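You operate a simulated robot arm through the tools that you are given. There is no shell and no other tool.

Carry out the task below with a simulated robot arm. There is one attempt and no reset: what you move stays moved.

Task
Wind blue braid on the black spool up to its rim and take the spool off.
Fine: pink lever over to wind, back at the end; spool on top of the cream step; pinch and drop nothing. Set down upright: black spool with a tall hub. Where these are worked on the way, their far stop is far enough and under half their travel is too little: pink lever on the cream step.
Where things are to end (x, y in the base frame): black spool with a tall hub within 50 mm of [460, 350].

The check looks at the end state, three seconds after you hand in, the way a careful person would. Anything else that was tipped, shoved, dropped, spilled or broken makes it a failure.

Robot
A 6-joint arm with a two-finger parallel gripper, fixed in place. Base frame: the origin is at the foot of the arm, x ahead of it, y to its left, z up. Readings come in mm, rad, newtons and seconds.
With the tool pointing down near the work surface it reaches from about 260 to 680 mm from the base axis. Its first joint turns from -1.152 to 1.152 rad. Payload 2.9 kg.
The tool frame sits at the grasp point between the pads (the TCP): z along the fingers, y along the line on which they close. The tips reach 30 mm beyond it. Largest opening 110 mm; finger width 20, thickness 10; the body of the gripper, 48 by 112 mm, starts 55 mm behind the TCP.
Orientation is told as [roll, pitch, yaw] about the base's x, y, z axes, in that order, counted from this pose: with the fingers straight down and closing along the base's y, the tool's x points along the base's -x, its y along +y and its z along -z.

Tools
- The arm moves only by the tool nudge_tool. Its argument "series" is a list of rows, each a list of 2 entries, a list of its own where there are three numbers: the shift along the tool's x, y, z in units of 150 mm (1.0 is 150 mm), then the turn, a rotation vector about the tool's x, y, z in units of 60 degrees (1.0 is 60 degrees). In form: [[[dx, dy, dz], [ax, ay, az]], ...]. A call has 1 to 20 rows; each row is the pose to reach, as a shift and turn from the pose commanded when the call began, along the tool's axes at that moment. "grip" is the finger opening in mm, from 0 to 110, set as the call begins (left out, the last holds). A call with a number of a shift or a turn outside -1 to 1 is refused whole. Rows are played at 5 a second. More than 50 mm and 0.15 rad between two rows, or a gripper value outside its range, and nothing of the call is played. Where a pose cannot be reached the arm comes as near as it can. A force on the tool above 60 N (or 10 N above the force at the start of the call, whichever is more), or a blocked arm, ends the call early, and 0.2 s more pass. The fingers move at their own pace (about 108 mm/s each) and stop on an object; they squeeze with about 20 N. The grip force told is the motor's: it shows also when the fingers shut on nothing. Time passes only in rows, and 0.2 s behind the last, so rows that repeat a pose let the fingers close. It gives the time, the measured TCP pose, the force on the tool (base axes), the opening and the grip force at its end, in the units of the frame above (readings bear some noise), with the torque about the TCP (base axes, N m) and any sound that the robot's microphone picked up.
- Cameras (640 x 400 px; columns grow to the right, rows downward): "scene" is fixed at [94.8, 451.2, 1350.2]; the picture's right is [-0.60, -0.80, 0.00], its down [-0.57, 0.43, -0.70] and it looks along [0.56, -0.42, -0.71] (base axes); focal length 214 px, centre (320, 200). "wrist" rides on the gripper at [72, 17, -103] in the tool frame; the picture's right is [-0.23, 0.97, 0.00], its down [-0.76, -0.18, -0.62] and it looks along [-0.61, -0.14, 0.78] (tool axes); focal length 222 px, centre (320, 200). There is no depth. A picture from a camera that has moved, and an enlarged one, comes with that camera's place and axes in the base frame and with its lens. The place of the scene camera against the robot may be out by one fixed shift of up to 25 mm in any direction.
- snapshot(camera): a new picture of that camera. It takes no simulated time.
- close_up(camera, box): a new picture of the part [left, top, right, bottom] of that camera's present view, enlarged. It takes no simulated time.
- sign_off(): hands the job in; it is judged then, once.

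Places have to be worked out from the pictures, the camera data and where the tool is seen. Open the gripper and draw the arm clear of the work before you hand the job in, unless the task says otherwise.

The tools are called after "Request:" by a JSON object that holds its "op" and its "data". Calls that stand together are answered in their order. nudge_tool: Moves the arm, as the interface text tells. Its arguments: {"type":"object","properties":{"series":{"type":"array"},"grip":{"type":"number"}},"required":["series"]} The other tools are called the same way: snapshot (camera) takes a picture; close_up (camera, box) takes an enlarged picture of a part of a camera's view; sign_off () hands the job in.

At the start:

```text
clock: 0.0
position: [311.6, 229.6, 1263.7]
tool_rot: [-0.001, 0.0, -0.003]
contact_force: [-0.2, 0.3, -1.2]
ft_torque: [-0.01, 0.0, 0.01]
finger_gap: 110.1
gripper_force: 0.0
```

scene: 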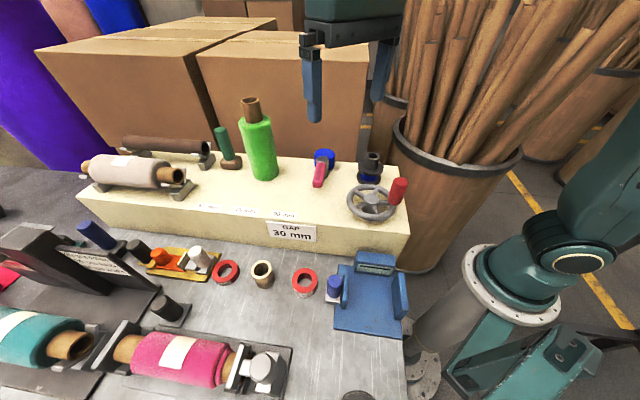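
wrist: 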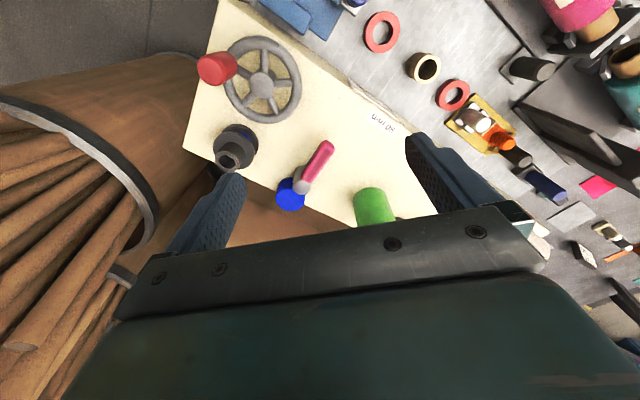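

I start by looking closer at the work area around the cream step to identify the spool, the crank wheel and the pink lever.

Request:
{"op": "close_up", "data": {"camera": "scene", "box": [270, 130, 430, 260]}}

Request:
{"op": "close_up", "data": {"camera": "scene", "box": [60, 220, 440, 400]}}

Request:
{"op": "close_up", "data": {"camera": "wrist", "box": [180, 0, 440, 230]}}

```text
3.08 times, centred on (350, 195) of scene
camera zoom: at [94.8, 451.2, 1350.2], right [-0.6, -0.8, 0.0], down [-0.57, 0.43, -0.7], along [0.56, -0.42, -0.71], focal length 660 px, centre (228, 215)
```

zoom: 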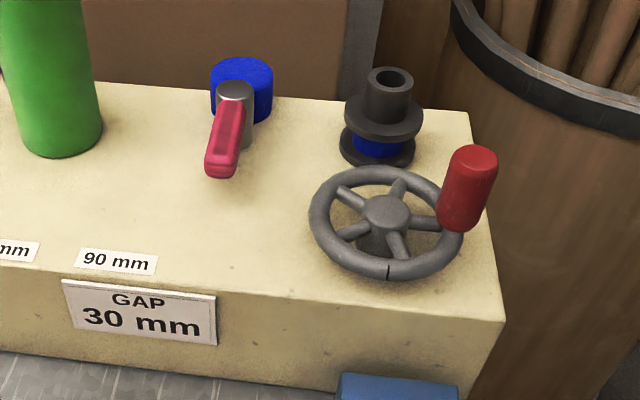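

```text
1.68 times, centred on (250, 310) of scene
camera zoom: at [94.8, 451.2, 1350.2], right [-0.6, -0.8, 0.0], down [-0.57, 0.43, -0.7], along [0.56, -0.42, -0.71], focal length 361 px, centre (438, 15)
```

zoom: 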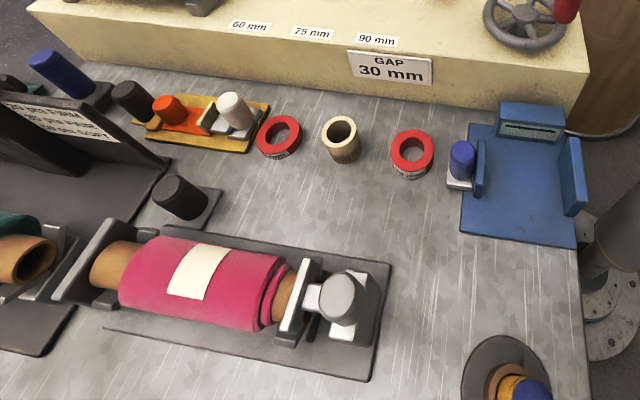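

```text
1.74 times, centred on (310, 115) of wrist
camera zoom: at [240.8, 246.6, 1367.8], right [0.23, 0.97, 0.0], down [0.76, -0.18, 0.62], along [0.61, -0.14, -0.78], focal length 386 px, centre (337, 348)
```

zoom: 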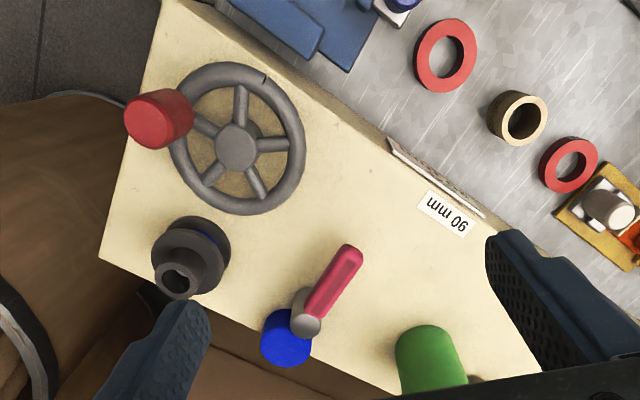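

From both views I place the spool's hub top near (377, 66, 1050), the lever pivot near (477, 157, 1014) with its handle towards (400, 223), and the handwheel near (289, 153, 1020). I move the wrist camera nearer, well above everything, to see the mechanism better.

Request:
{"op": "nudge_tool", "data": {"series": [[[-0.03, -0.13, 0.1], [0, 0, 0]], [[-0.06, -0.27, 0.21], [0, 0, 0]], [[-0.09, -0.4, 0.32], [0, 0, 0]], [[-0.12, -0.533, 0.427], [0, 0, 0]], [[-0.12, -0.533, 0.427], [0, 0, 0]]], "grip": 110}}

Request:
{"op": "snapshot", "data": {"camera": "wrist"}}

Request:
{"op": "snapshot", "data": {"camera": "scene"}}

```text
clock: 1.2
position: [331.3, 149.7, 1198.0]
tool_rot: [0.0, 0.0, -0.001]
contact_force: [-0.9, -0.8, -0.5]
ft_torque: [0.0, -0.01, -0.02]
finger_gap: 110.4
gripper_force: 0.1
```

```text
taken
camera wrist: at [259.3, 166.6, 1301.1], right [0.23, 0.97, 0.0], down [0.76, -0.18, 0.62], along [0.61, -0.14, -0.78], focal length 222 px, centre (320, 200)
```

wrist: 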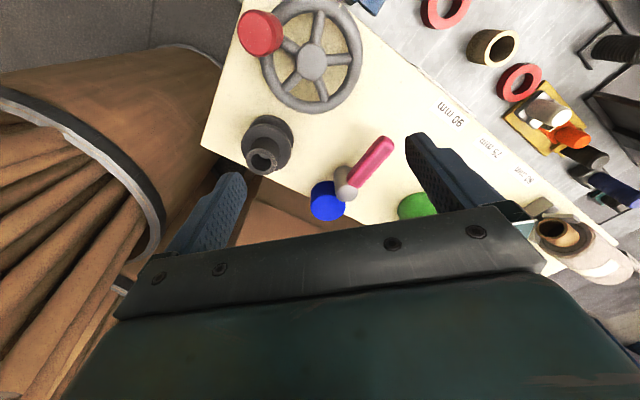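

```text
taken
```

scene: 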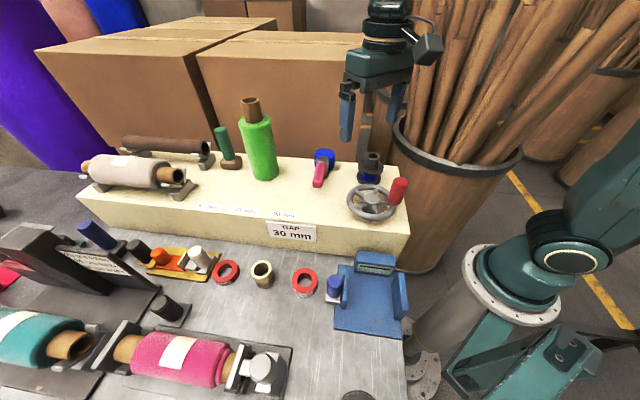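

Request:
{"op": "close_up", "data": {"camera": "wrist", "box": [200, 80, 420, 230]}}

Request:
{"op": "close_up", "data": {"camera": "wrist", "box": [230, 0, 400, 110]}}

Request:
{"op": "close_up", "data": {"camera": "scene", "box": [330, 130, 430, 230]}}

Request:
{"op": "close_up", "data": {"camera": "scene", "box": [180, 140, 350, 250]}}

```text
2.67 times, centred on (310, 155) of wrist
camera zoom: at [259.3, 166.6, 1301.1], right [0.23, 0.97, 0.0], down [0.76, -0.18, 0.62], along [0.61, -0.14, -0.78], focal length 592 px, centre (347, 320)
```

zoom: 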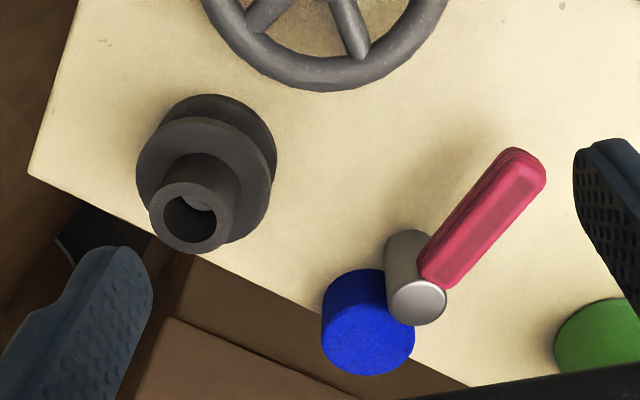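

```text
3.64 times, centred on (315, 55) of wrist
camera zoom: at [259.3, 166.6, 1301.1], right [0.23, 0.97, 0.0], down [0.76, -0.18, 0.62], along [0.61, -0.14, -0.78], focal length 808 px, centre (338, 727)
```

zoom: 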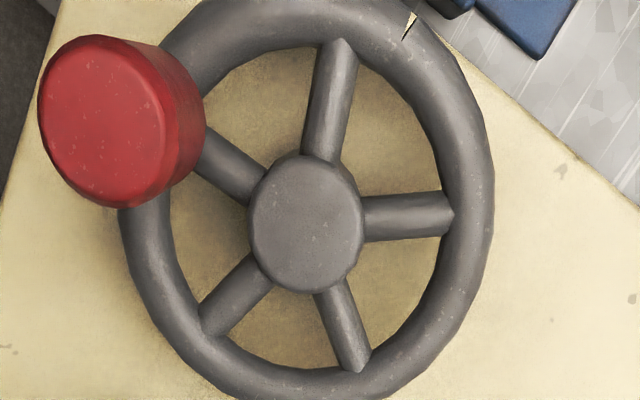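

```text
4.00 times, centred on (380, 180) of scene
camera zoom: at [94.8, 451.2, 1350.2], right [-0.6, -0.8, 0.0], down [-0.57, 0.43, -0.7], along [0.56, -0.42, -0.71], focal length 858 px, centre (80, 280)
```

zoom: 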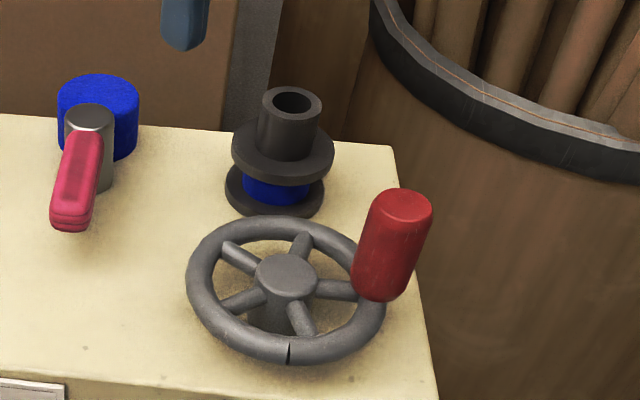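

```text
3.64 times, centred on (265, 195) of scene
camera zoom: at [94.8, 451.2, 1350.2], right [-0.6, -0.8, 0.0], down [-0.57, 0.43, -0.7], along [0.56, -0.42, -0.71], focal length 780 px, centre (520, 218)
```

zoom: 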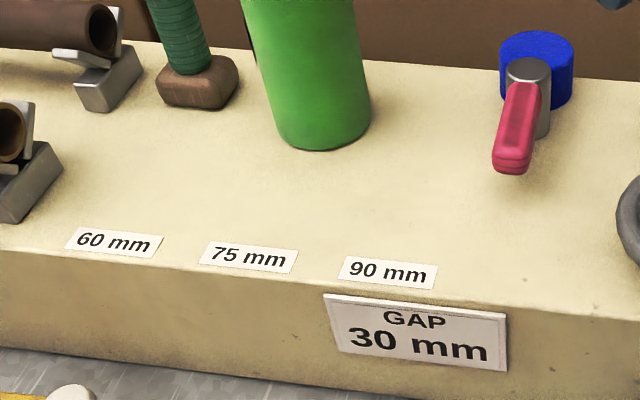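

The lever pivot works out near (476, 160, 1021), its handle pointing straight to the front of the step (tip near (405, 229)); the step top is near z 972. I zoom in hard on the spool and the lever to see the present braid fill and the lever's joint.

Request:
{"op": "close_up", "data": {"camera": "scene", "box": [352, 145, 392, 185]}}

Request:
{"op": "close_up", "data": {"camera": "scene", "box": [305, 140, 345, 190]}}

Request:
{"op": "close_up", "data": {"camera": "wrist", "box": [300, 120, 420, 220]}}

```text
10.00 times, centred on (372, 165) of scene
camera zoom: at [94.8, 451.2, 1350.2], right [-0.6, -0.8, 0.0], down [-0.57, 0.43, -0.7], along [0.56, -0.42, -0.71], focal length 2145 px, centre (-200, 550)
```

zoom: 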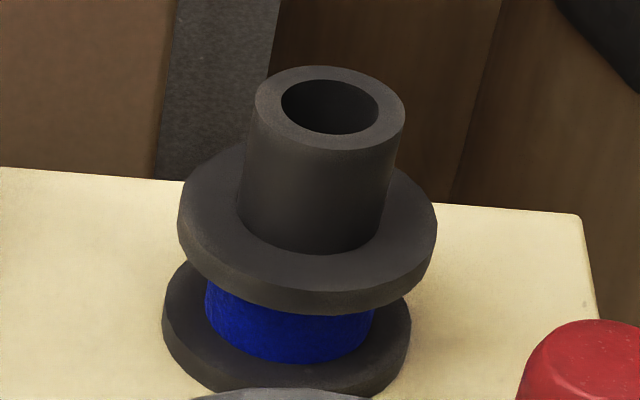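

```text
8.00 times, centred on (325, 165) of scene
camera zoom: at [94.8, 451.2, 1350.2], right [-0.6, -0.8, 0.0], down [-0.57, 0.43, -0.7], along [0.56, -0.42, -0.71], focal length 1716 px, centre (280, 480)
```

zoom: 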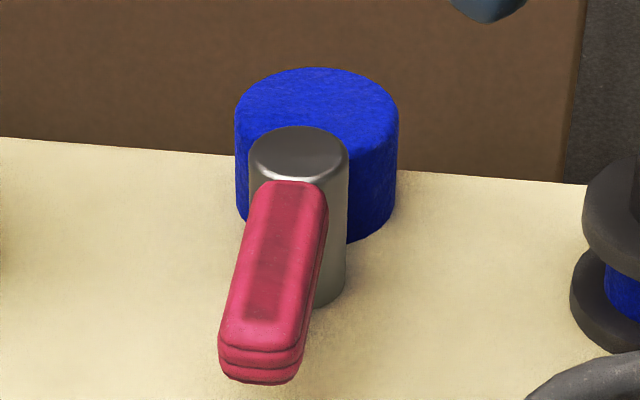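

```text
4.00 times, centred on (360, 170) of wrist
camera zoom: at [259.3, 166.6, 1301.1], right [0.23, 0.97, 0.0], down [0.76, -0.18, 0.62], along [0.61, -0.14, -0.78], focal length 888 px, centre (160, 320)
```

zoom: 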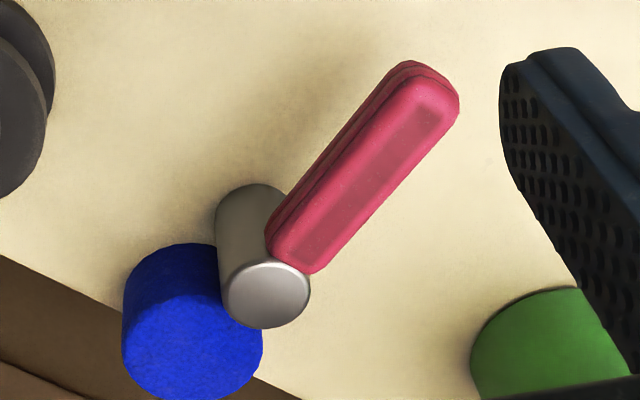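

The spool is only partly filled (blue radius clearly less than the flanges) and the handle is a horizontal bar about 20 mm wide at about z 1000–1022. I move above the handle's outer part with the tool yawed -45° so the fingers can straddle it.

Request:
{"op": "nudge_tool", "data": {"series": [[[-0.074, 0.05, 0], [0, 0, 0.094]], [[-0.148, 0.1, 0], [0, 0, 0.188]], [[-0.221, 0.151, 0], [0, 0, 0.281]], [[-0.295, 0.2, 0], [0, 0, 0.375]], [[-0.369, 0.252, 0], [0, 0, 0.469]], [[-0.443, 0.302, 0], [0, 0, 0.563]], [[-0.516, 0.353, 0], [0, 0, 0.656]], [[-0.59, 0.403, 0], [0, 0, 0.75]], [[-0.59, 0.403, 0], [0, 0, 0.75]]], "grip": 60}}

Request:
{"op": "snapshot", "data": {"camera": "wrist"}}

Request:
{"op": "snapshot", "data": {"camera": "scene"}}

```text
clock: 3.2
position: [421.4, 209.1, 1200.6]
tool_rot: [0.001, 0.0, -0.786]
contact_force: [-1.0, 0.3, -0.2]
ft_torque: [-0.02, -0.01, 0.01]
finger_gap: 60.0
gripper_force: 0.0
```

```text
taken
camera wrist: at [383.4, 273.5, 1305.1], right [0.85, 0.53, 0.0], down [0.41, -0.66, 0.62], along [0.33, -0.53, -0.78], focal length 222 px, centre (320, 200)
```

wrist: 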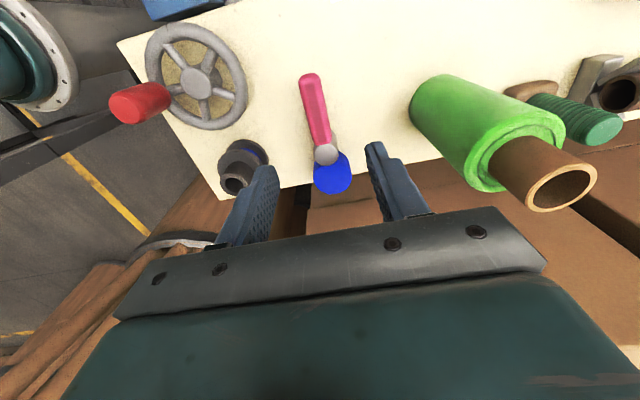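

```text
taken
```

scene: 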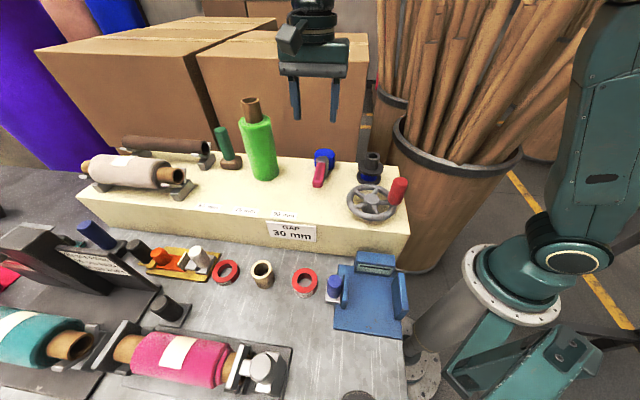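

A third wrist view from the front lets me triangulate properly; I zoom on the spool, lever and the green roll in it.

Request:
{"op": "close_up", "data": {"camera": "wrist", "box": [200, 60, 400, 200]}}

Request:
{"op": "close_up", "data": {"camera": "wrist", "box": [100, 0, 640, 220]}}

```text
2.86 times, centred on (300, 130) of wrist
camera zoom: at [383.4, 273.5, 1305.1], right [0.85, 0.53, 0.0], down [0.41, -0.66, 0.62], along [0.33, -0.53, -0.78], focal length 635 px, centre (377, 400)
```

zoom: 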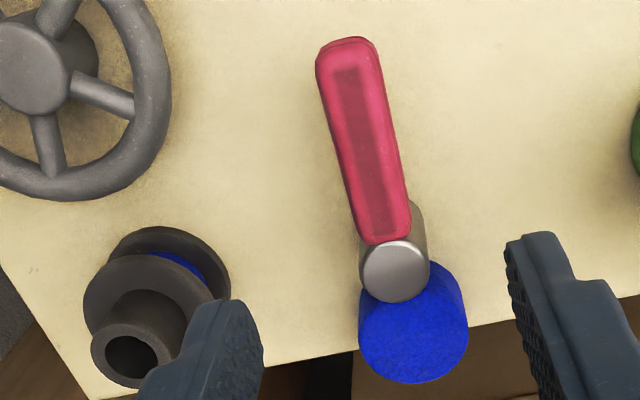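

```text
1.19 times, centred on (370, 110) of wrist
camera zoom: at [383.4, 273.5, 1305.1], right [0.85, 0.53, 0.0], down [0.41, -0.66, 0.62], along [0.33, -0.53, -0.78], focal length 263 px, centre (261, 307)
```

zoom: 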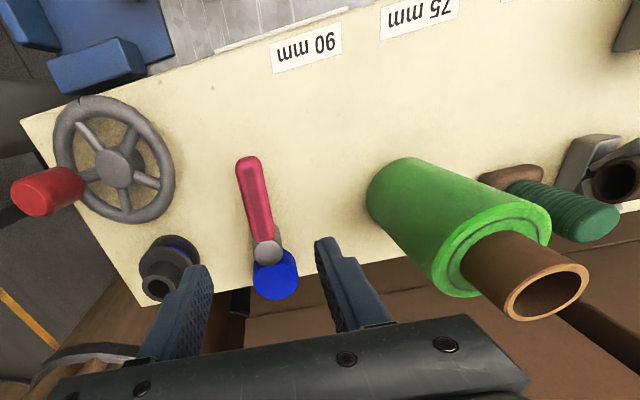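

Triangulating again with the wide baseline: lever pivot (464.5, 160.5, 1035), handle tip (398, 228, 1030), step top z ≈ 990, spool hub top (374.6, 68.7, 1058), green roll at about (560, 282) up to z ≈ 1188. I descend over the handle at 60 mm from the pivot, stopping above it first.

Request:
{"op": "nudge_tool", "data": {"series": [[[-0.033, -0.026, 0.15], [0, 0, 0]], [[-0.033, -0.026, 0.3], [0, 0, 0]], [[-0.033, -0.026, 0.45], [0, 0, 0]], [[-0.033, -0.026, 0.6], [0, 0, 0]], [[-0.033, -0.026, 0.75], [0, 0, 0]], [[-0.033, -0.026, 0.75], [0, 0, 0]]]}}

Request:
{"op": "snapshot", "data": {"camera": "wrist"}}

Request:
{"op": "close_up", "data": {"camera": "scene", "box": [260, 60, 420, 220]}}

```text
clock: 4.6
position: [418.6, 204.2, 1088.1]
tool_rot: [-0.001, 0.001, -0.784]
contact_force: [-0.3, -0.8, 0.6]
ft_torque: [0.01, -0.02, -0.01]
finger_gap: 59.9
gripper_force: 0.0
```

```text
taken
camera wrist: at [380.2, 268.3, 1192.0], right [0.85, 0.53, 0.0], down [0.41, -0.66, 0.62], along [0.33, -0.53, -0.78], focal length 222 px, centre (320, 200)
```

wrist: 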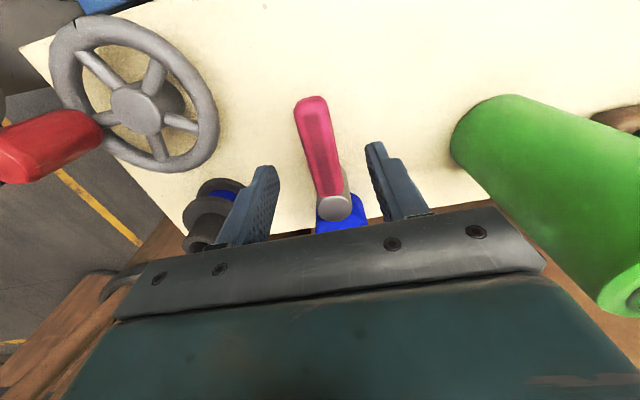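

```text
2.50 times, centred on (340, 140) of scene
camera zoom: at [94.8, 451.2, 1350.2], right [-0.6, -0.8, 0.0], down [-0.57, 0.43, -0.7], along [0.56, -0.42, -0.71], focal length 536 px, centre (270, 350)
```

zoom: 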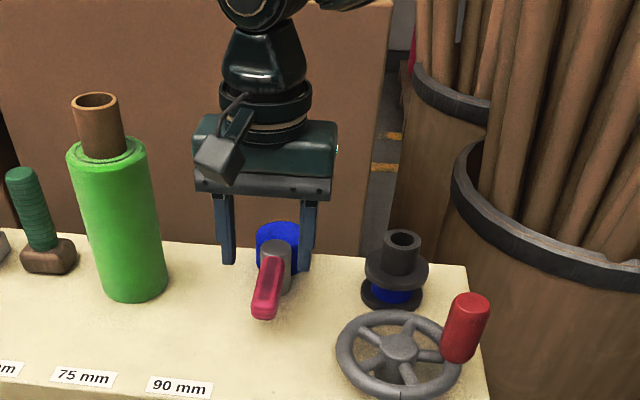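

The handle is well centred between the fingers (at about 63 mm from the pivot). I descend the last 50 mm so the fingertips straddle the handle at about z 1008.

Request:
{"op": "nudge_tool", "data": {"series": [[[0, 0, 0.08], [0, 0, 0]], [[0, 0, 0.16], [0, 0, 0]], [[0, 0, 0.24], [0, 0, 0]], [[0, 0, 0.333], [0, 0, 0]], [[0, 0, 0.333], [0, 0, 0]]]}}

Request:
{"op": "snapshot", "data": {"camera": "wrist"}}

Request:
{"op": "close_up", "data": {"camera": "scene", "box": [280, 110, 400, 220]}}

```text
clock: 5.8
position: [420.6, 203.3, 1037.0]
tool_rot: [0.001, -0.002, -0.787]
contact_force: [0.4, 0.8, -0.2]
ft_torque: [0.04, 0.07, 0.0]
finger_gap: 60.1
gripper_force: 0.0
```

```text
taken
camera wrist: at [381.5, 267.5, 1139.9], right [0.85, 0.53, 0.0], down [0.41, -0.66, 0.62], along [0.33, -0.53, -0.78], focal length 222 px, centre (320, 200)
```

wrist: 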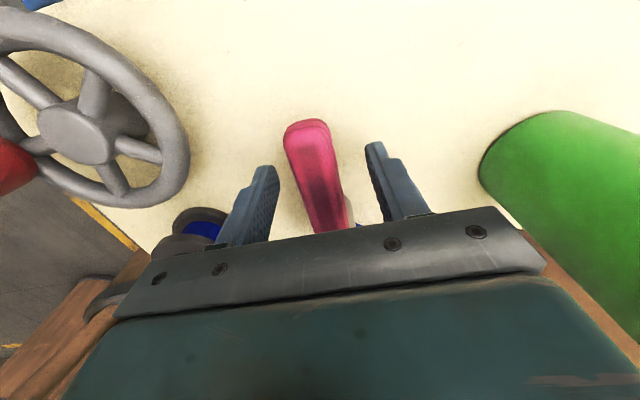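

```text
3.64 times, centred on (340, 165) of scene
camera zoom: at [94.8, 451.2, 1350.2], right [-0.6, -0.8, 0.0], down [-0.57, 0.43, -0.7], along [0.56, -0.42, -0.71], focal length 780 px, centre (247, 327)
```

zoom: 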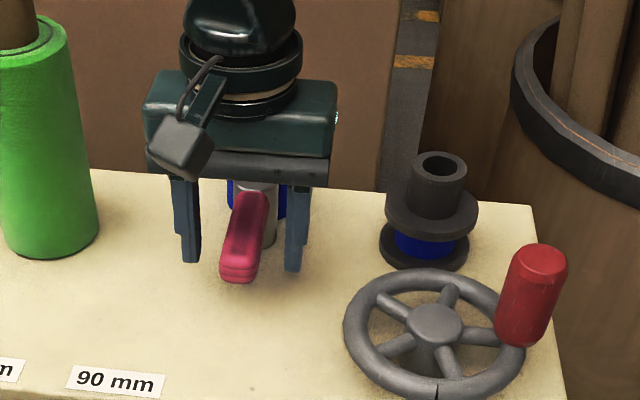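

The fingers straddle the handle with about 19 mm clearance each side. I probe gently towards the left (tool +y, away from the spool) to see whether the lever swings that way or is against its stop.

Request:
{"op": "nudge_tool", "data": {"series": [[[0, 0.04, 0], [0, 0, 0]], [[0, 0.08, 0], [0, 0, 0]], [[0, 0.11, 0], [0, 0, 0]], [[0, 0.135, 0], [0, 0, 0]], [[0, 0.155, 0], [0, 0, 0]], [[0, 0.175, 0], [0, 0, 0]], [[0, 0.195, 0], [0, 0, 0]], [[0, 0.21, 0], [0, 0, 0]]]}}

Request:
{"op": "close_up", "data": {"camera": "scene", "box": [280, 110, 400, 220]}}

Request:
{"op": "snapshot", "data": {"camera": "wrist"}}

```text
clock: 7.6
position: [440.1, 223.1, 1035.8]
tool_rot: [-0.013, 0.004, -0.788]
contact_force: [-23.6, -32.8, 1.8]
ft_torque: [-0.22, -0.02, -0.01]
finger_gap: 79.6
gripper_force: 20.2
```

```text
3.64 times, centred on (340, 165) of scene
camera zoom: at [94.1, 450.3, 1350.6], right [-0.6, -0.8, 0.0], down [-0.57, 0.43, -0.7], along [0.56, -0.42, -0.71], focal length 780 px, centre (247, 327)
```

zoom: 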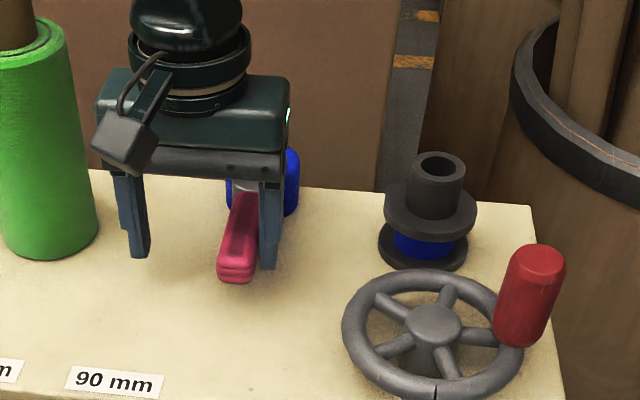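

```text
taken
camera wrist: at [402.0, 287.1, 1140.5], right [0.85, 0.52, -0.01], down [0.42, -0.66, 0.62], along [0.32, -0.54, -0.78], focal length 222 px, centre (320, 200)
```

wrist: 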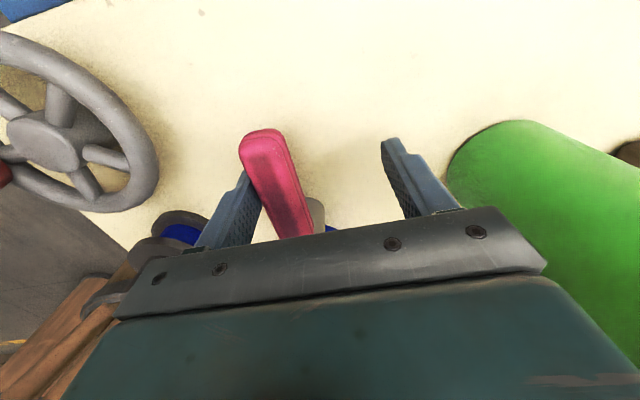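

The lever did not move left (about 40 N, the fingers were spread to 80 mm), so that side is its stop. I go back and probe the other way, to the right towards the spool.

Request:
{"op": "nudge_tool", "data": {"series": [[[0, -0.07, 0], [0, 0, 0]], [[0, -0.14, 0], [0, 0, 0]], [[0, -0.21, 0], [0, 0, 0]], [[0, -0.28, 0], [0, 0, 0]], [[0, -0.33, 0], [0, 0, 0]], [[0, -0.36, 0], [0, 0, 0]], [[0, -0.38, 0], [0, 0, 0]], [[0, -0.4, 0], [0, 0, 0]], [[0, -0.42, 0], [0, 0, 0]]], "grip": 60}}

Request:
{"op": "close_up", "data": {"camera": "scene", "box": [280, 110, 400, 220]}}

Request:
{"op": "snapshot", "data": {"camera": "wrist"}}

```text
clock: 9.6
position: [397.6, 181.8, 1036.8]
tool_rot: [0.001, 0.001, -0.785]
contact_force: [0.1, 6.3, 1.0]
ft_torque: [0.04, -0.02, 0.14]
finger_gap: 62.1
gripper_force: 2.1
```

```text
3.64 times, centred on (340, 165) of scene
camera zoom: at [94.8, 451.4, 1350.2], right [-0.6, -0.8, 0.0], down [-0.57, 0.43, -0.7], along [0.56, -0.42, -0.71], focal length 780 px, centre (247, 327)
```

zoom: 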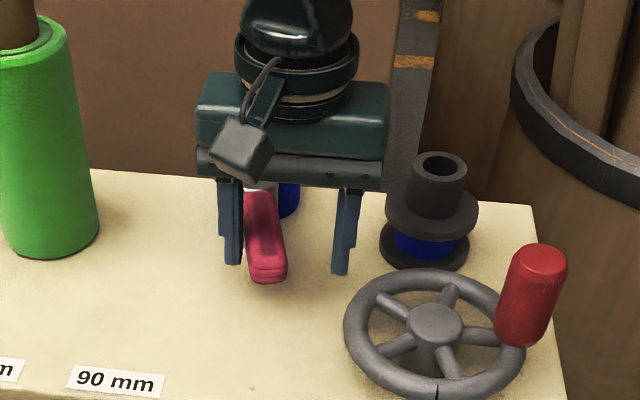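

```text
taken
camera wrist: at [359.4, 245.6, 1141.1], right [0.85, 0.53, 0.0], down [0.41, -0.66, 0.62], along [0.33, -0.53, -0.78], focal length 222 px, centre (320, 200)
```

wrist: 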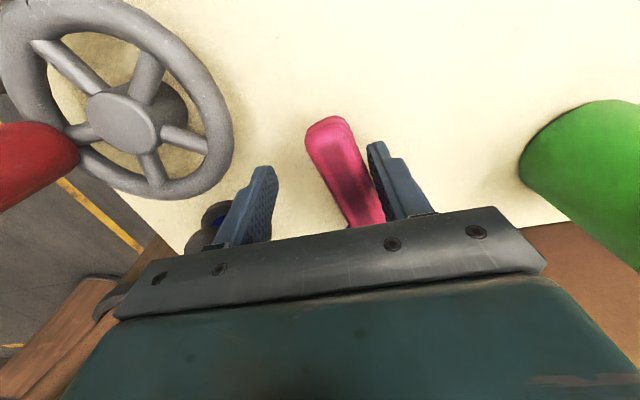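

The lever swings freely to the right (about 6 N). I continue along its arc with the yaw following it, with a narrower straddle so the fingers stay clear of the spool flange.

Request:
{"op": "nudge_tool", "data": {"series": [[[-0.042, -0.008, 0], [0, 0, -0.1]], [[-0.084, -0.015, 0], [0, 0, -0.2]], [[-0.112, -0.037, 0], [0, 0, -0.3]], [[-0.139, -0.058, 0], [0, 0, -0.4]], [[-0.171, -0.084, 0], [0, 0, -0.5]], [[-0.202, -0.109, 0], [0, 0, -0.6]]], "grip": 44}}

Request:
{"op": "close_up", "data": {"camera": "scene", "box": [280, 110, 400, 220]}}

Request:
{"op": "snapshot", "data": {"camera": "wrist"}}

```text
clock: 11.0
position: [407.9, 146.0, 1038.6]
tool_rot: [0.001, 0.001, -0.154]
contact_force: [0.7, 5.9, -3.1]
ft_torque: [-0.01, 0.12, 0.12]
finger_gap: 46.9
gripper_force: 3.1
```

```text
3.64 times, centred on (340, 165) of scene
camera zoom: at [94.8, 451.4, 1350.2], right [-0.6, -0.8, 0.0], down [-0.57, 0.43, -0.7], along [0.56, -0.42, -0.71], focal length 780 px, centre (247, 327)
```

zoom: 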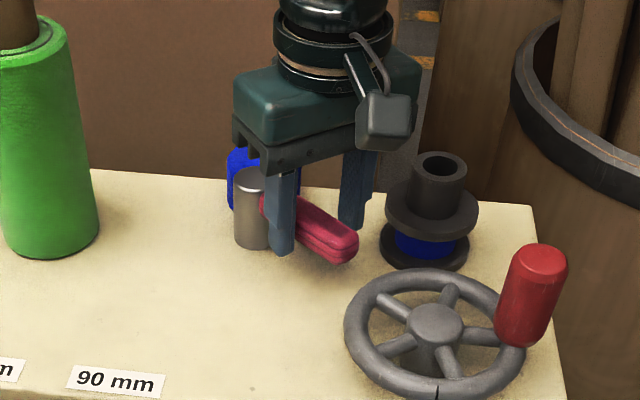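

```text
taken
camera wrist: at [338.7, 175.8, 1141.8], right [0.38, 0.93, 0.0], down [0.72, -0.29, 0.62], along [0.58, -0.23, -0.78], focal length 222 px, centre (320, 200)
```

wrist: 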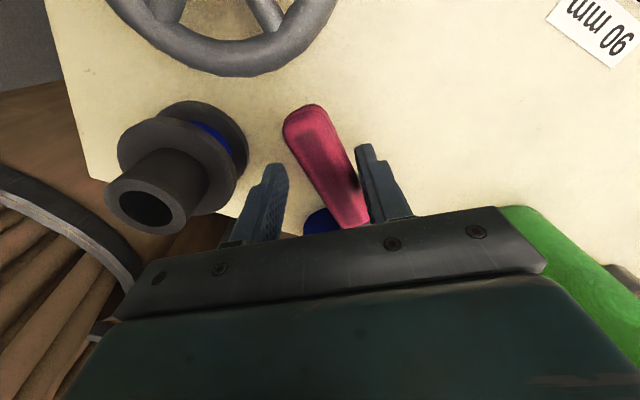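

The lever has swung roughly 45–50° with little force and no stop yet. I continue along the arc in small steps.

Request:
{"op": "nudge_tool", "data": {"series": [[[-0.017, -0.031, 0], [0, 0, -0.1]], [[-0.035, -0.063, 0], [0, 0, -0.2]], [[-0.058, -0.092, 0], [0, 0, -0.3]], [[-0.081, -0.121, 0], [0, 0, -0.4]]]}}

Request:
{"op": "close_up", "data": {"camera": "scene", "box": [280, 110, 400, 220]}}

Request:
{"op": "snapshot", "data": {"camera": "wrist"}}

```text
clock: 12.0
position: [419.2, 132.5, 1039.3]
tool_rot: [0.003, -0.013, 0.269]
contact_force: [22.2, 47.2, -14.9]
ft_torque: [-0.12, -0.4, -1.68]
finger_gap: 73.4
gripper_force: 20.4
```

```text
3.64 times, centred on (340, 165) of scene
camera zoom: at [95.6, 452.7, 1349.7], right [-0.6, -0.8, 0.0], down [-0.57, 0.43, -0.7], along [0.56, -0.42, -0.71], focal length 780 px, centre (247, 327)
```

zoom: 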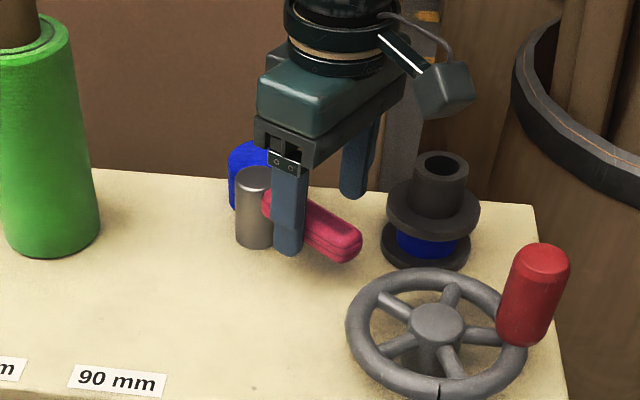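

```text
taken
camera wrist: at [344.5, 129.9, 1141.3], right [-0.04, 1.0, 0.01], down [0.77, 0.03, 0.63], along [0.63, 0.03, -0.78], focal length 222 px, centre (320, 200)
```

wrist: 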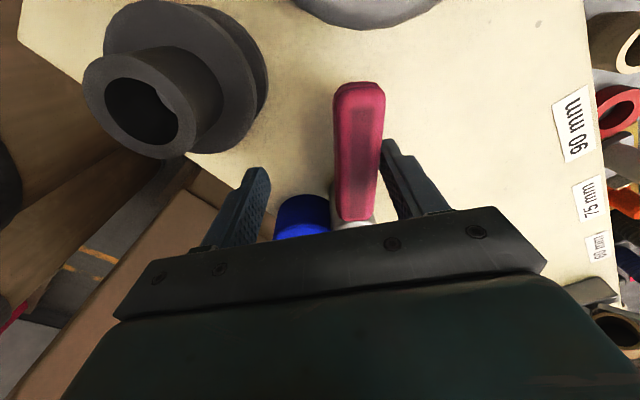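

The lever has stopped at about 50°: the fingers were spread to 73 mm at 20 N, so this is the far stop. I zoom in on the spool and the supply coil to see whether winding has begun.

Request:
{"op": "close_up", "data": {"camera": "scene", "box": [352, 145, 392, 185]}}

Request:
{"op": "close_up", "data": {"camera": "wrist", "box": [60, 0, 300, 180]}}

```text
10.00 times, centred on (372, 165) of scene
camera zoom: at [95.6, 452.7, 1349.7], right [-0.6, -0.8, 0.0], down [-0.57, 0.43, -0.7], along [0.56, -0.42, -0.71], focal length 2145 px, centre (-200, 550)
```

zoom: 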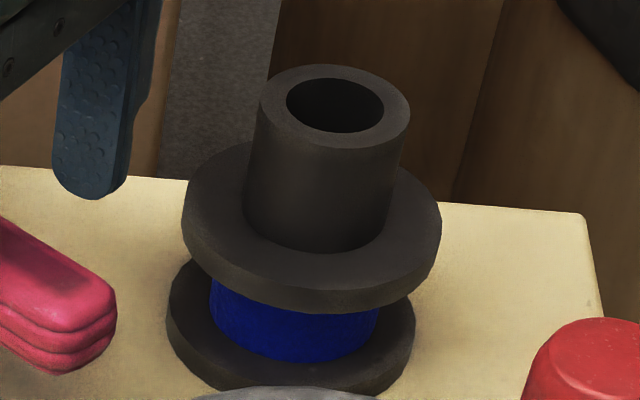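

```text
2.22 times, centred on (180, 90) of wrist
camera zoom: at [344.5, 129.9, 1141.3], right [-0.04, 1.0, 0.01], down [0.77, 0.03, 0.63], along [0.63, 0.03, -0.78], focal length 494 px, centre (631, 444)
```

zoom: 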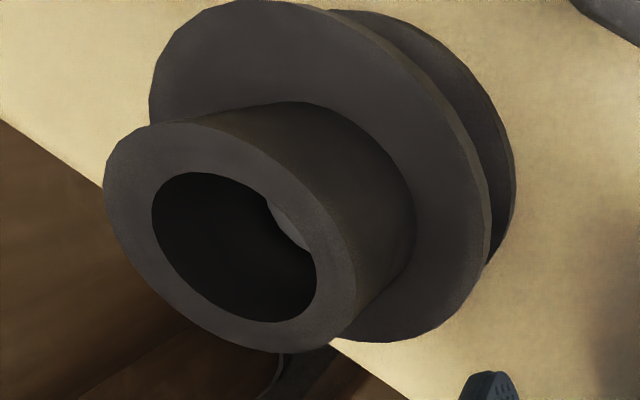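

No visible change of the braid yet. I ease the push a little (still holding the lever at its far stop) and let a second pass to see whether the spool fills.

Request:
{"op": "nudge_tool", "data": {"series": [[[0.01, 0.036, 0], [0, 0, 0.1]], [[0.019, 0.072, 0], [0, 0, 0.2]], [[0.019, 0.072, 0], [0, 0, 0.2]], [[0.019, 0.072, 0], [0, 0, 0.2]], [[0.019, 0.072, 0], [0, 0, 0.2]]]}}

Request:
{"op": "close_up", "data": {"camera": "scene", "box": [352, 145, 392, 185]}}

Request:
{"op": "close_up", "data": {"camera": "scene", "box": [300, 130, 410, 220]}}

```text
clock: 13.2
position: [411.6, 138.9, 1038.6]
tool_rot: [0.002, -0.004, 0.057]
contact_force: [-1.6, 24.8, 16.6]
ft_torque: [0.6, -0.15, 0.24]
finger_gap: 56.8
gripper_force: 12.1
```

```text
10.00 times, centred on (372, 165) of scene
camera zoom: at [94.5, 451.9, 1350.0], right [-0.6, -0.8, 0.0], down [-0.57, 0.43, -0.7], along [0.56, -0.42, -0.71], focal length 2145 px, centre (-200, 550)
```

zoom: 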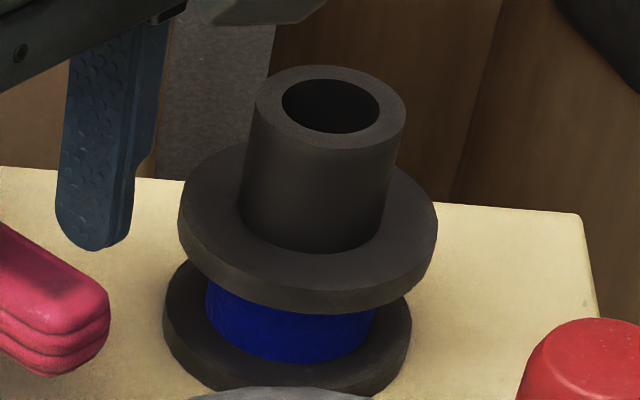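

```text
4.44 times, centred on (355, 175) of scene
camera zoom: at [94.5, 451.9, 1350.0], right [-0.6, -0.8, 0.0], down [-0.57, 0.43, -0.7], along [0.56, -0.42, -0.71], focal length 953 px, centre (164, 311)
```

zoom: 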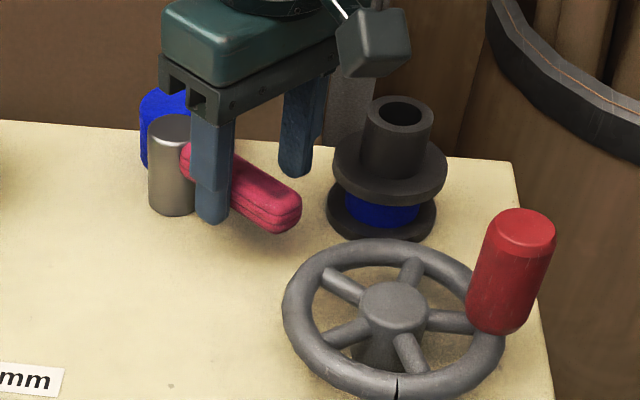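

The handle now points along about 178° (swung ≈ 44°, firmly at its stop), but the braid looks unchanged so far. I open the straddle slightly so nothing presses on the lever, and let time pass to see whether the lever stays and the spool begins to fill.

Request:
{"op": "nudge_tool", "data": {"series": [[[0, 0, 0], [0, 0, 0]], [[0, 0, 0], [0, 0, 0]], [[0, 0, 0], [0, 0, 0]], [[0, 0, 0], [0, 0, 0]], [[0, 0, 0], [0, 0, 0]], [[0, 0, 0], [0, 0, 0]], [[0, 0, 0], [0, 0, 0]], [[0, 0, 0], [0, 0, 0]], [[0, 0, 0], [0, 0, 0]], [[0, 0, 0], [0, 0, 0]]], "grip": 66}}

Request:
{"op": "close_up", "data": {"camera": "scene", "box": [352, 145, 392, 185]}}

Request:
{"op": "close_up", "data": {"camera": "scene", "box": [300, 130, 410, 220]}}

```text
clock: 15.4
position: [411.9, 137.2, 1036.9]
tool_rot: [0.001, -0.001, 0.053]
contact_force: [0.9, -0.3, -0.3]
ft_torque: [-0.04, 0.02, 0.02]
finger_gap: 65.9
gripper_force: 0.0
```

```text
10.00 times, centred on (372, 165) of scene
camera zoom: at [94.8, 451.2, 1350.2], right [-0.6, -0.8, 0.0], down [-0.57, 0.43, -0.7], along [0.56, -0.42, -0.71], focal length 2145 px, centre (-200, 550)
```

zoom: 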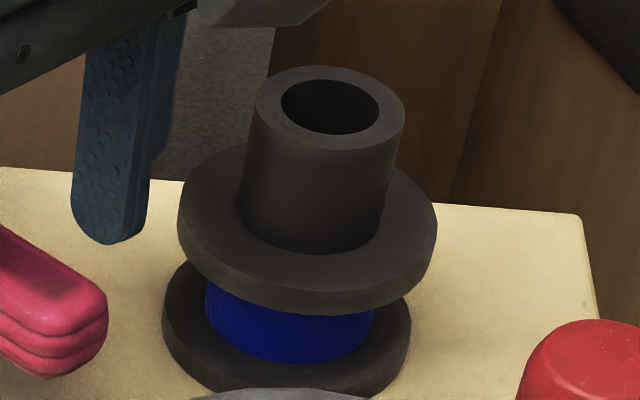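

```text
4.44 times, centred on (355, 175) of scene
camera zoom: at [94.8, 451.2, 1350.2], right [-0.6, -0.8, 0.0], down [-0.57, 0.43, -0.7], along [0.56, -0.42, -0.71], focal length 953 px, centre (164, 311)
```

zoom: 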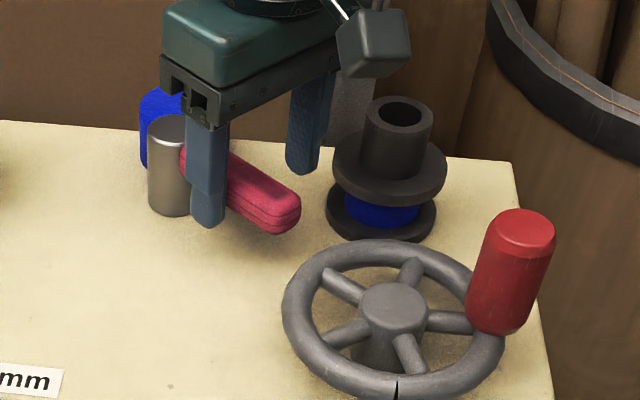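

The lever stays over by itself, yet after 4.6 s the braid has not grown, so no motor runs; the handwheel may be the winder. Before touching it I inspect the signs and the rest of the scene for anything else belonging to the winder.

Request:
{"op": "close_up", "data": {"camera": "scene", "box": [180, 190, 340, 260]}}

Request:
{"op": "close_up", "data": {"camera": "scene", "box": [0, 220, 210, 350]}}

Request:
{"op": "close_up", "data": {"camera": "scene", "box": [70, 110, 290, 230]}}

Request:
{"op": "close_up", "data": {"camera": "scene", "box": [320, 150, 450, 260]}}

Request:
{"op": "close_up", "data": {"camera": "scene", "box": [200, 240, 420, 400]}}

```text
4.00 times, centred on (260, 225) of scene
camera zoom: at [94.8, 451.2, 1350.2], right [-0.6, -0.8, 0.0], down [-0.57, 0.43, -0.7], along [0.56, -0.42, -0.71], focal length 858 px, centre (560, 100)
```

zoom: 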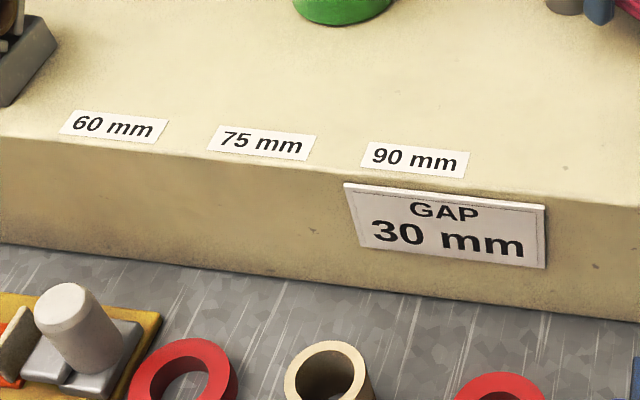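

```text
3.05 times, centred on (105, 285) of scene
camera zoom: at [94.8, 451.2, 1350.2], right [-0.6, -0.8, 0.0], down [-0.57, 0.43, -0.7], along [0.56, -0.42, -0.71], focal length 654 px, centre (975, -59)
```

zoom: 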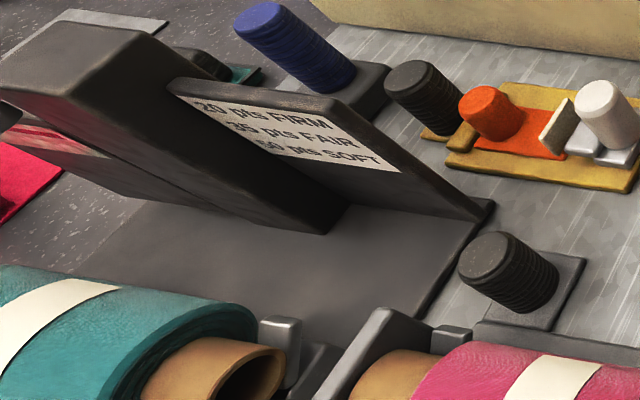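

```text
2.91 times, centred on (180, 170) of scene
camera zoom: at [94.8, 451.2, 1350.2], right [-0.6, -0.8, 0.0], down [-0.57, 0.43, -0.7], along [0.56, -0.42, -0.71], focal length 624 px, centre (727, 287)
```

zoom: 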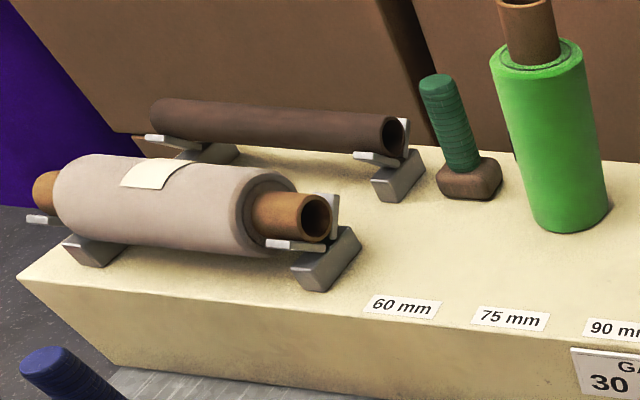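

```text
3.64 times, centred on (385, 205) of scene
camera zoom: at [94.8, 451.2, 1350.2], right [-0.6, -0.8, 0.0], down [-0.57, 0.43, -0.7], along [0.56, -0.42, -0.71], focal length 780 px, centre (84, 182)
```

zoom: 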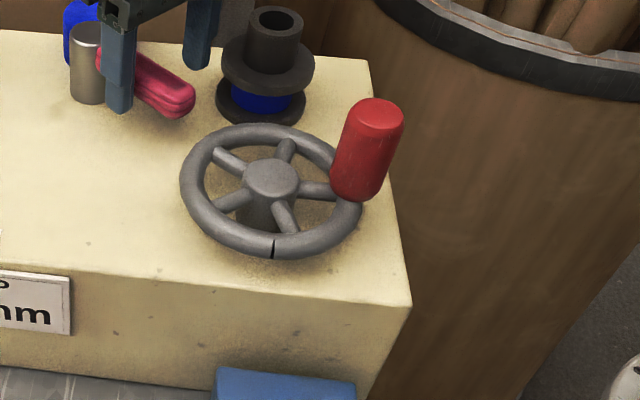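

```text
2.50 times, centred on (310, 320) of scene
camera zoom: at [94.8, 451.2, 1350.2], right [-0.6, -0.8, 0.0], down [-0.57, 0.43, -0.7], along [0.56, -0.42, -0.71], focal length 536 px, centre (345, -100)
```

zoom: 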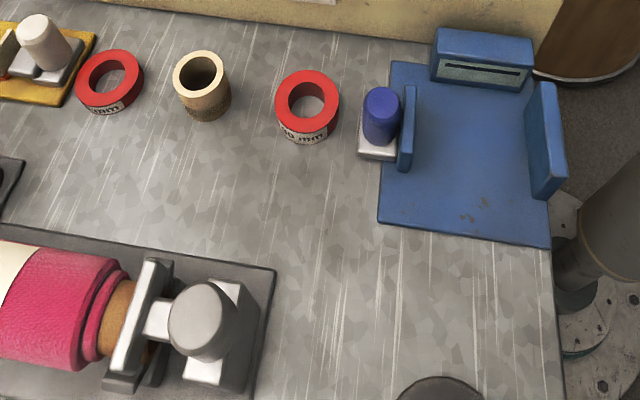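

Nothing else in view belongs to the winder: lever, supply coil, spool and the handwheel with the red knob are grouped together, so the wheel must be the hand crank, the lever its clutch. I lift off the lever and move above the wheel to measure its centre and knob accurately.

Request:
{"op": "nudge_tool", "data": {"series": [[[0, 0, -0.19], [0, 0, 0]], [[0, 0, -0.38], [0, 0, 0]], [[0, 0, -0.57], [0, 0, 0]], [[0, 0, -0.753], [0, 0, 0]], [[0.16, 0.05, -0.753], [0, 0, 0]], [[0.32, 0.1, -0.753], [0, 0, 0]], [[0.473, 0.147, -0.753], [0, 0, 0]], [[0.473, 0.147, -0.753], [0, 0, 0]], [[0.473, 0.147, -0.753], [0, 0, 0]]], "grip": 70}}

Request:
{"op": "snapshot", "data": {"camera": "wrist"}}

Request:
{"op": "close_up", "data": {"camera": "scene", "box": [290, 120, 430, 230]}}

```text
clock: 17.4
position: [338.4, 157.0, 1151.8]
tool_rot: [-0.001, -0.002, 0.052]
contact_force: [0.2, 0.3, 0.6]
ft_torque: [-0.01, 0.0, 0.02]
finger_gap: 70.0
gripper_force: 0.1
```

```text
taken
camera wrist: at [265.6, 170.7, 1256.0], right [0.18, 0.98, 0.0], down [0.77, -0.14, 0.62], along [0.61, -0.11, -0.78], focal length 222 px, centre (320, 200)
```

wrist: 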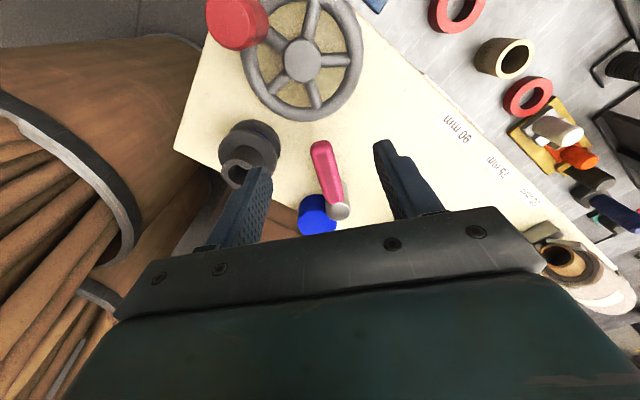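

```text
3.64 times, centred on (360, 175) of scene
camera zoom: at [94.8, 451.2, 1350.2], right [-0.6, -0.8, 0.0], down [-0.57, 0.43, -0.7], along [0.56, -0.42, -0.71], focal length 780 px, centre (174, 291)
```

zoom: 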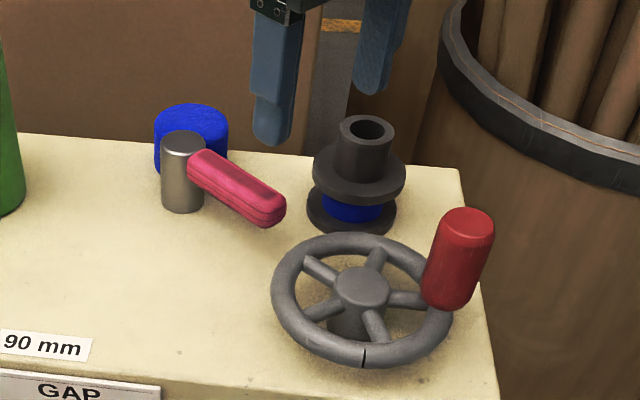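

Request:
{"op": "close_up", "data": {"camera": "wrist", "box": [190, 0, 390, 130]}}

Request:
{"op": "close_up", "data": {"camera": "wrist", "box": [200, 100, 360, 240]}}

```text
3.08 times, centred on (290, 65) of wrist
camera zoom: at [265.6, 170.7, 1256.0], right [0.18, 0.98, 0.0], down [0.77, -0.14, 0.62], along [0.61, -0.11, -0.78], focal length 684 px, centre (412, 615)
```

zoom: 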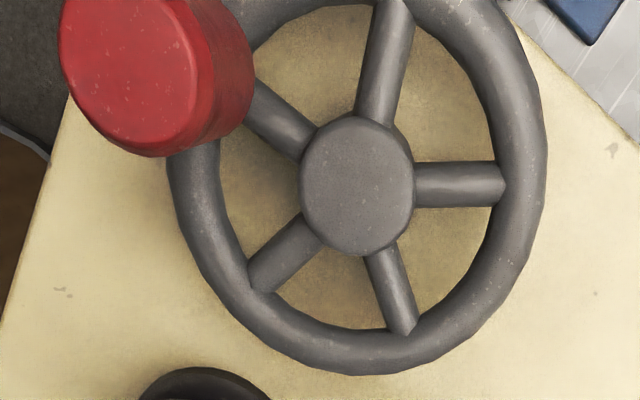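

```text
2.86 times, centred on (280, 170) of wrist
camera zoom: at [265.6, 170.7, 1256.0], right [0.18, 0.98, 0.0], down [0.77, -0.14, 0.62], along [0.61, -0.11, -0.78], focal length 635 px, centre (434, 286)
```

zoom: 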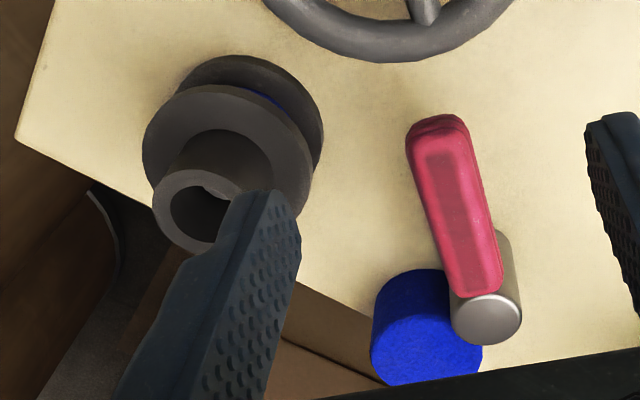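

I now see the wheel hub at about (290, 150, 1014). I move the camera round to the front side of the wheel to get the knob's position and height from a second angle.

Request:
{"op": "nudge_tool", "data": {"series": [[[0.064, 0.031, 0], [0, 0, 0.1]], [[0.128, 0.062, 0], [0, 0, 0.2]], [[0.191, 0.093, 0], [0, 0, 0.3]], [[0.255, 0.124, 0], [0, 0, 0.4]], [[0.319, 0.154, 0], [0, 0, 0.5]], [[0.383, 0.185, 0], [0, 0, 0.6]], [[0.446, 0.216, 0], [0, 0, 0.7]], [[0.51, 0.247, 0], [0, 0, 0.8]], [[0.51, 0.247, 0], [0, 0, 0.8]]]}}

Request:
{"op": "snapshot", "data": {"camera": "wrist"}}

```text
clock: 19.4
position: [260.7, 187.6, 1150.9]
tool_rot: [0.001, -0.001, -0.786]
contact_force: [0.1, -0.1, 1.0]
ft_torque: [-0.01, 0.0, -0.02]
finger_gap: 70.2
gripper_force: 0.0
```

```text
taken
camera wrist: at [222.2, 251.3, 1254.6], right [0.85, 0.53, 0.0], down [0.41, -0.67, 0.62], along [0.33, -0.53, -0.78], focal length 222 px, centre (320, 200)
```

wrist: 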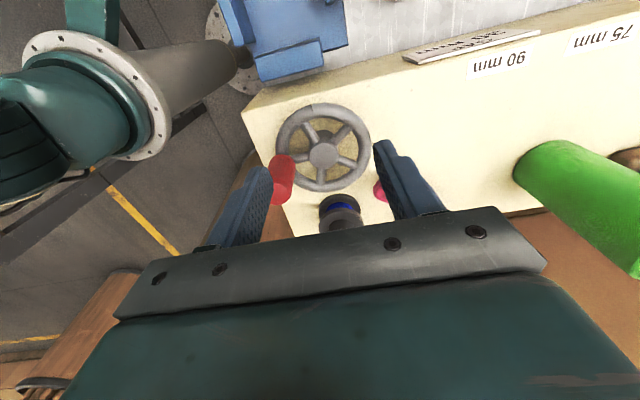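

Request:
{"op": "close_up", "data": {"camera": "wrist", "box": [240, 80, 400, 230]}}

Request:
{"op": "close_up", "data": {"camera": "wrist", "box": [220, 0, 640, 250]}}

```text
2.67 times, centred on (320, 155) of wrist
camera zoom: at [222.2, 251.3, 1254.6], right [0.85, 0.53, 0.0], down [0.41, -0.67, 0.62], along [0.33, -0.53, -0.78], focal length 592 px, centre (320, 320)
```

zoom: 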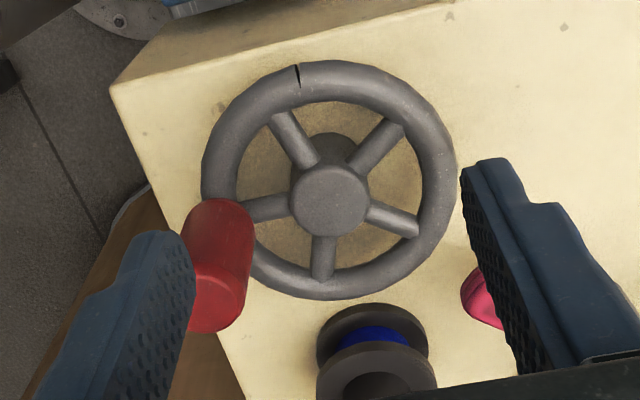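

```text
1.52 times, centred on (430, 125) of wrist
camera zoom: at [222.2, 251.3, 1254.6], right [0.85, 0.53, 0.0], down [0.41, -0.67, 0.62], along [0.33, -0.53, -0.78], focal length 338 px, centre (152, 314)
```

zoom: 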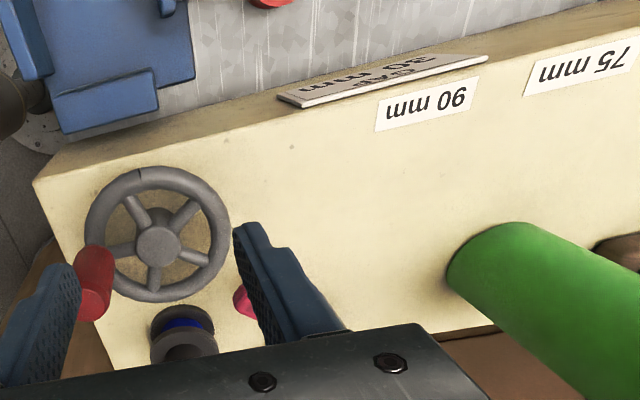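

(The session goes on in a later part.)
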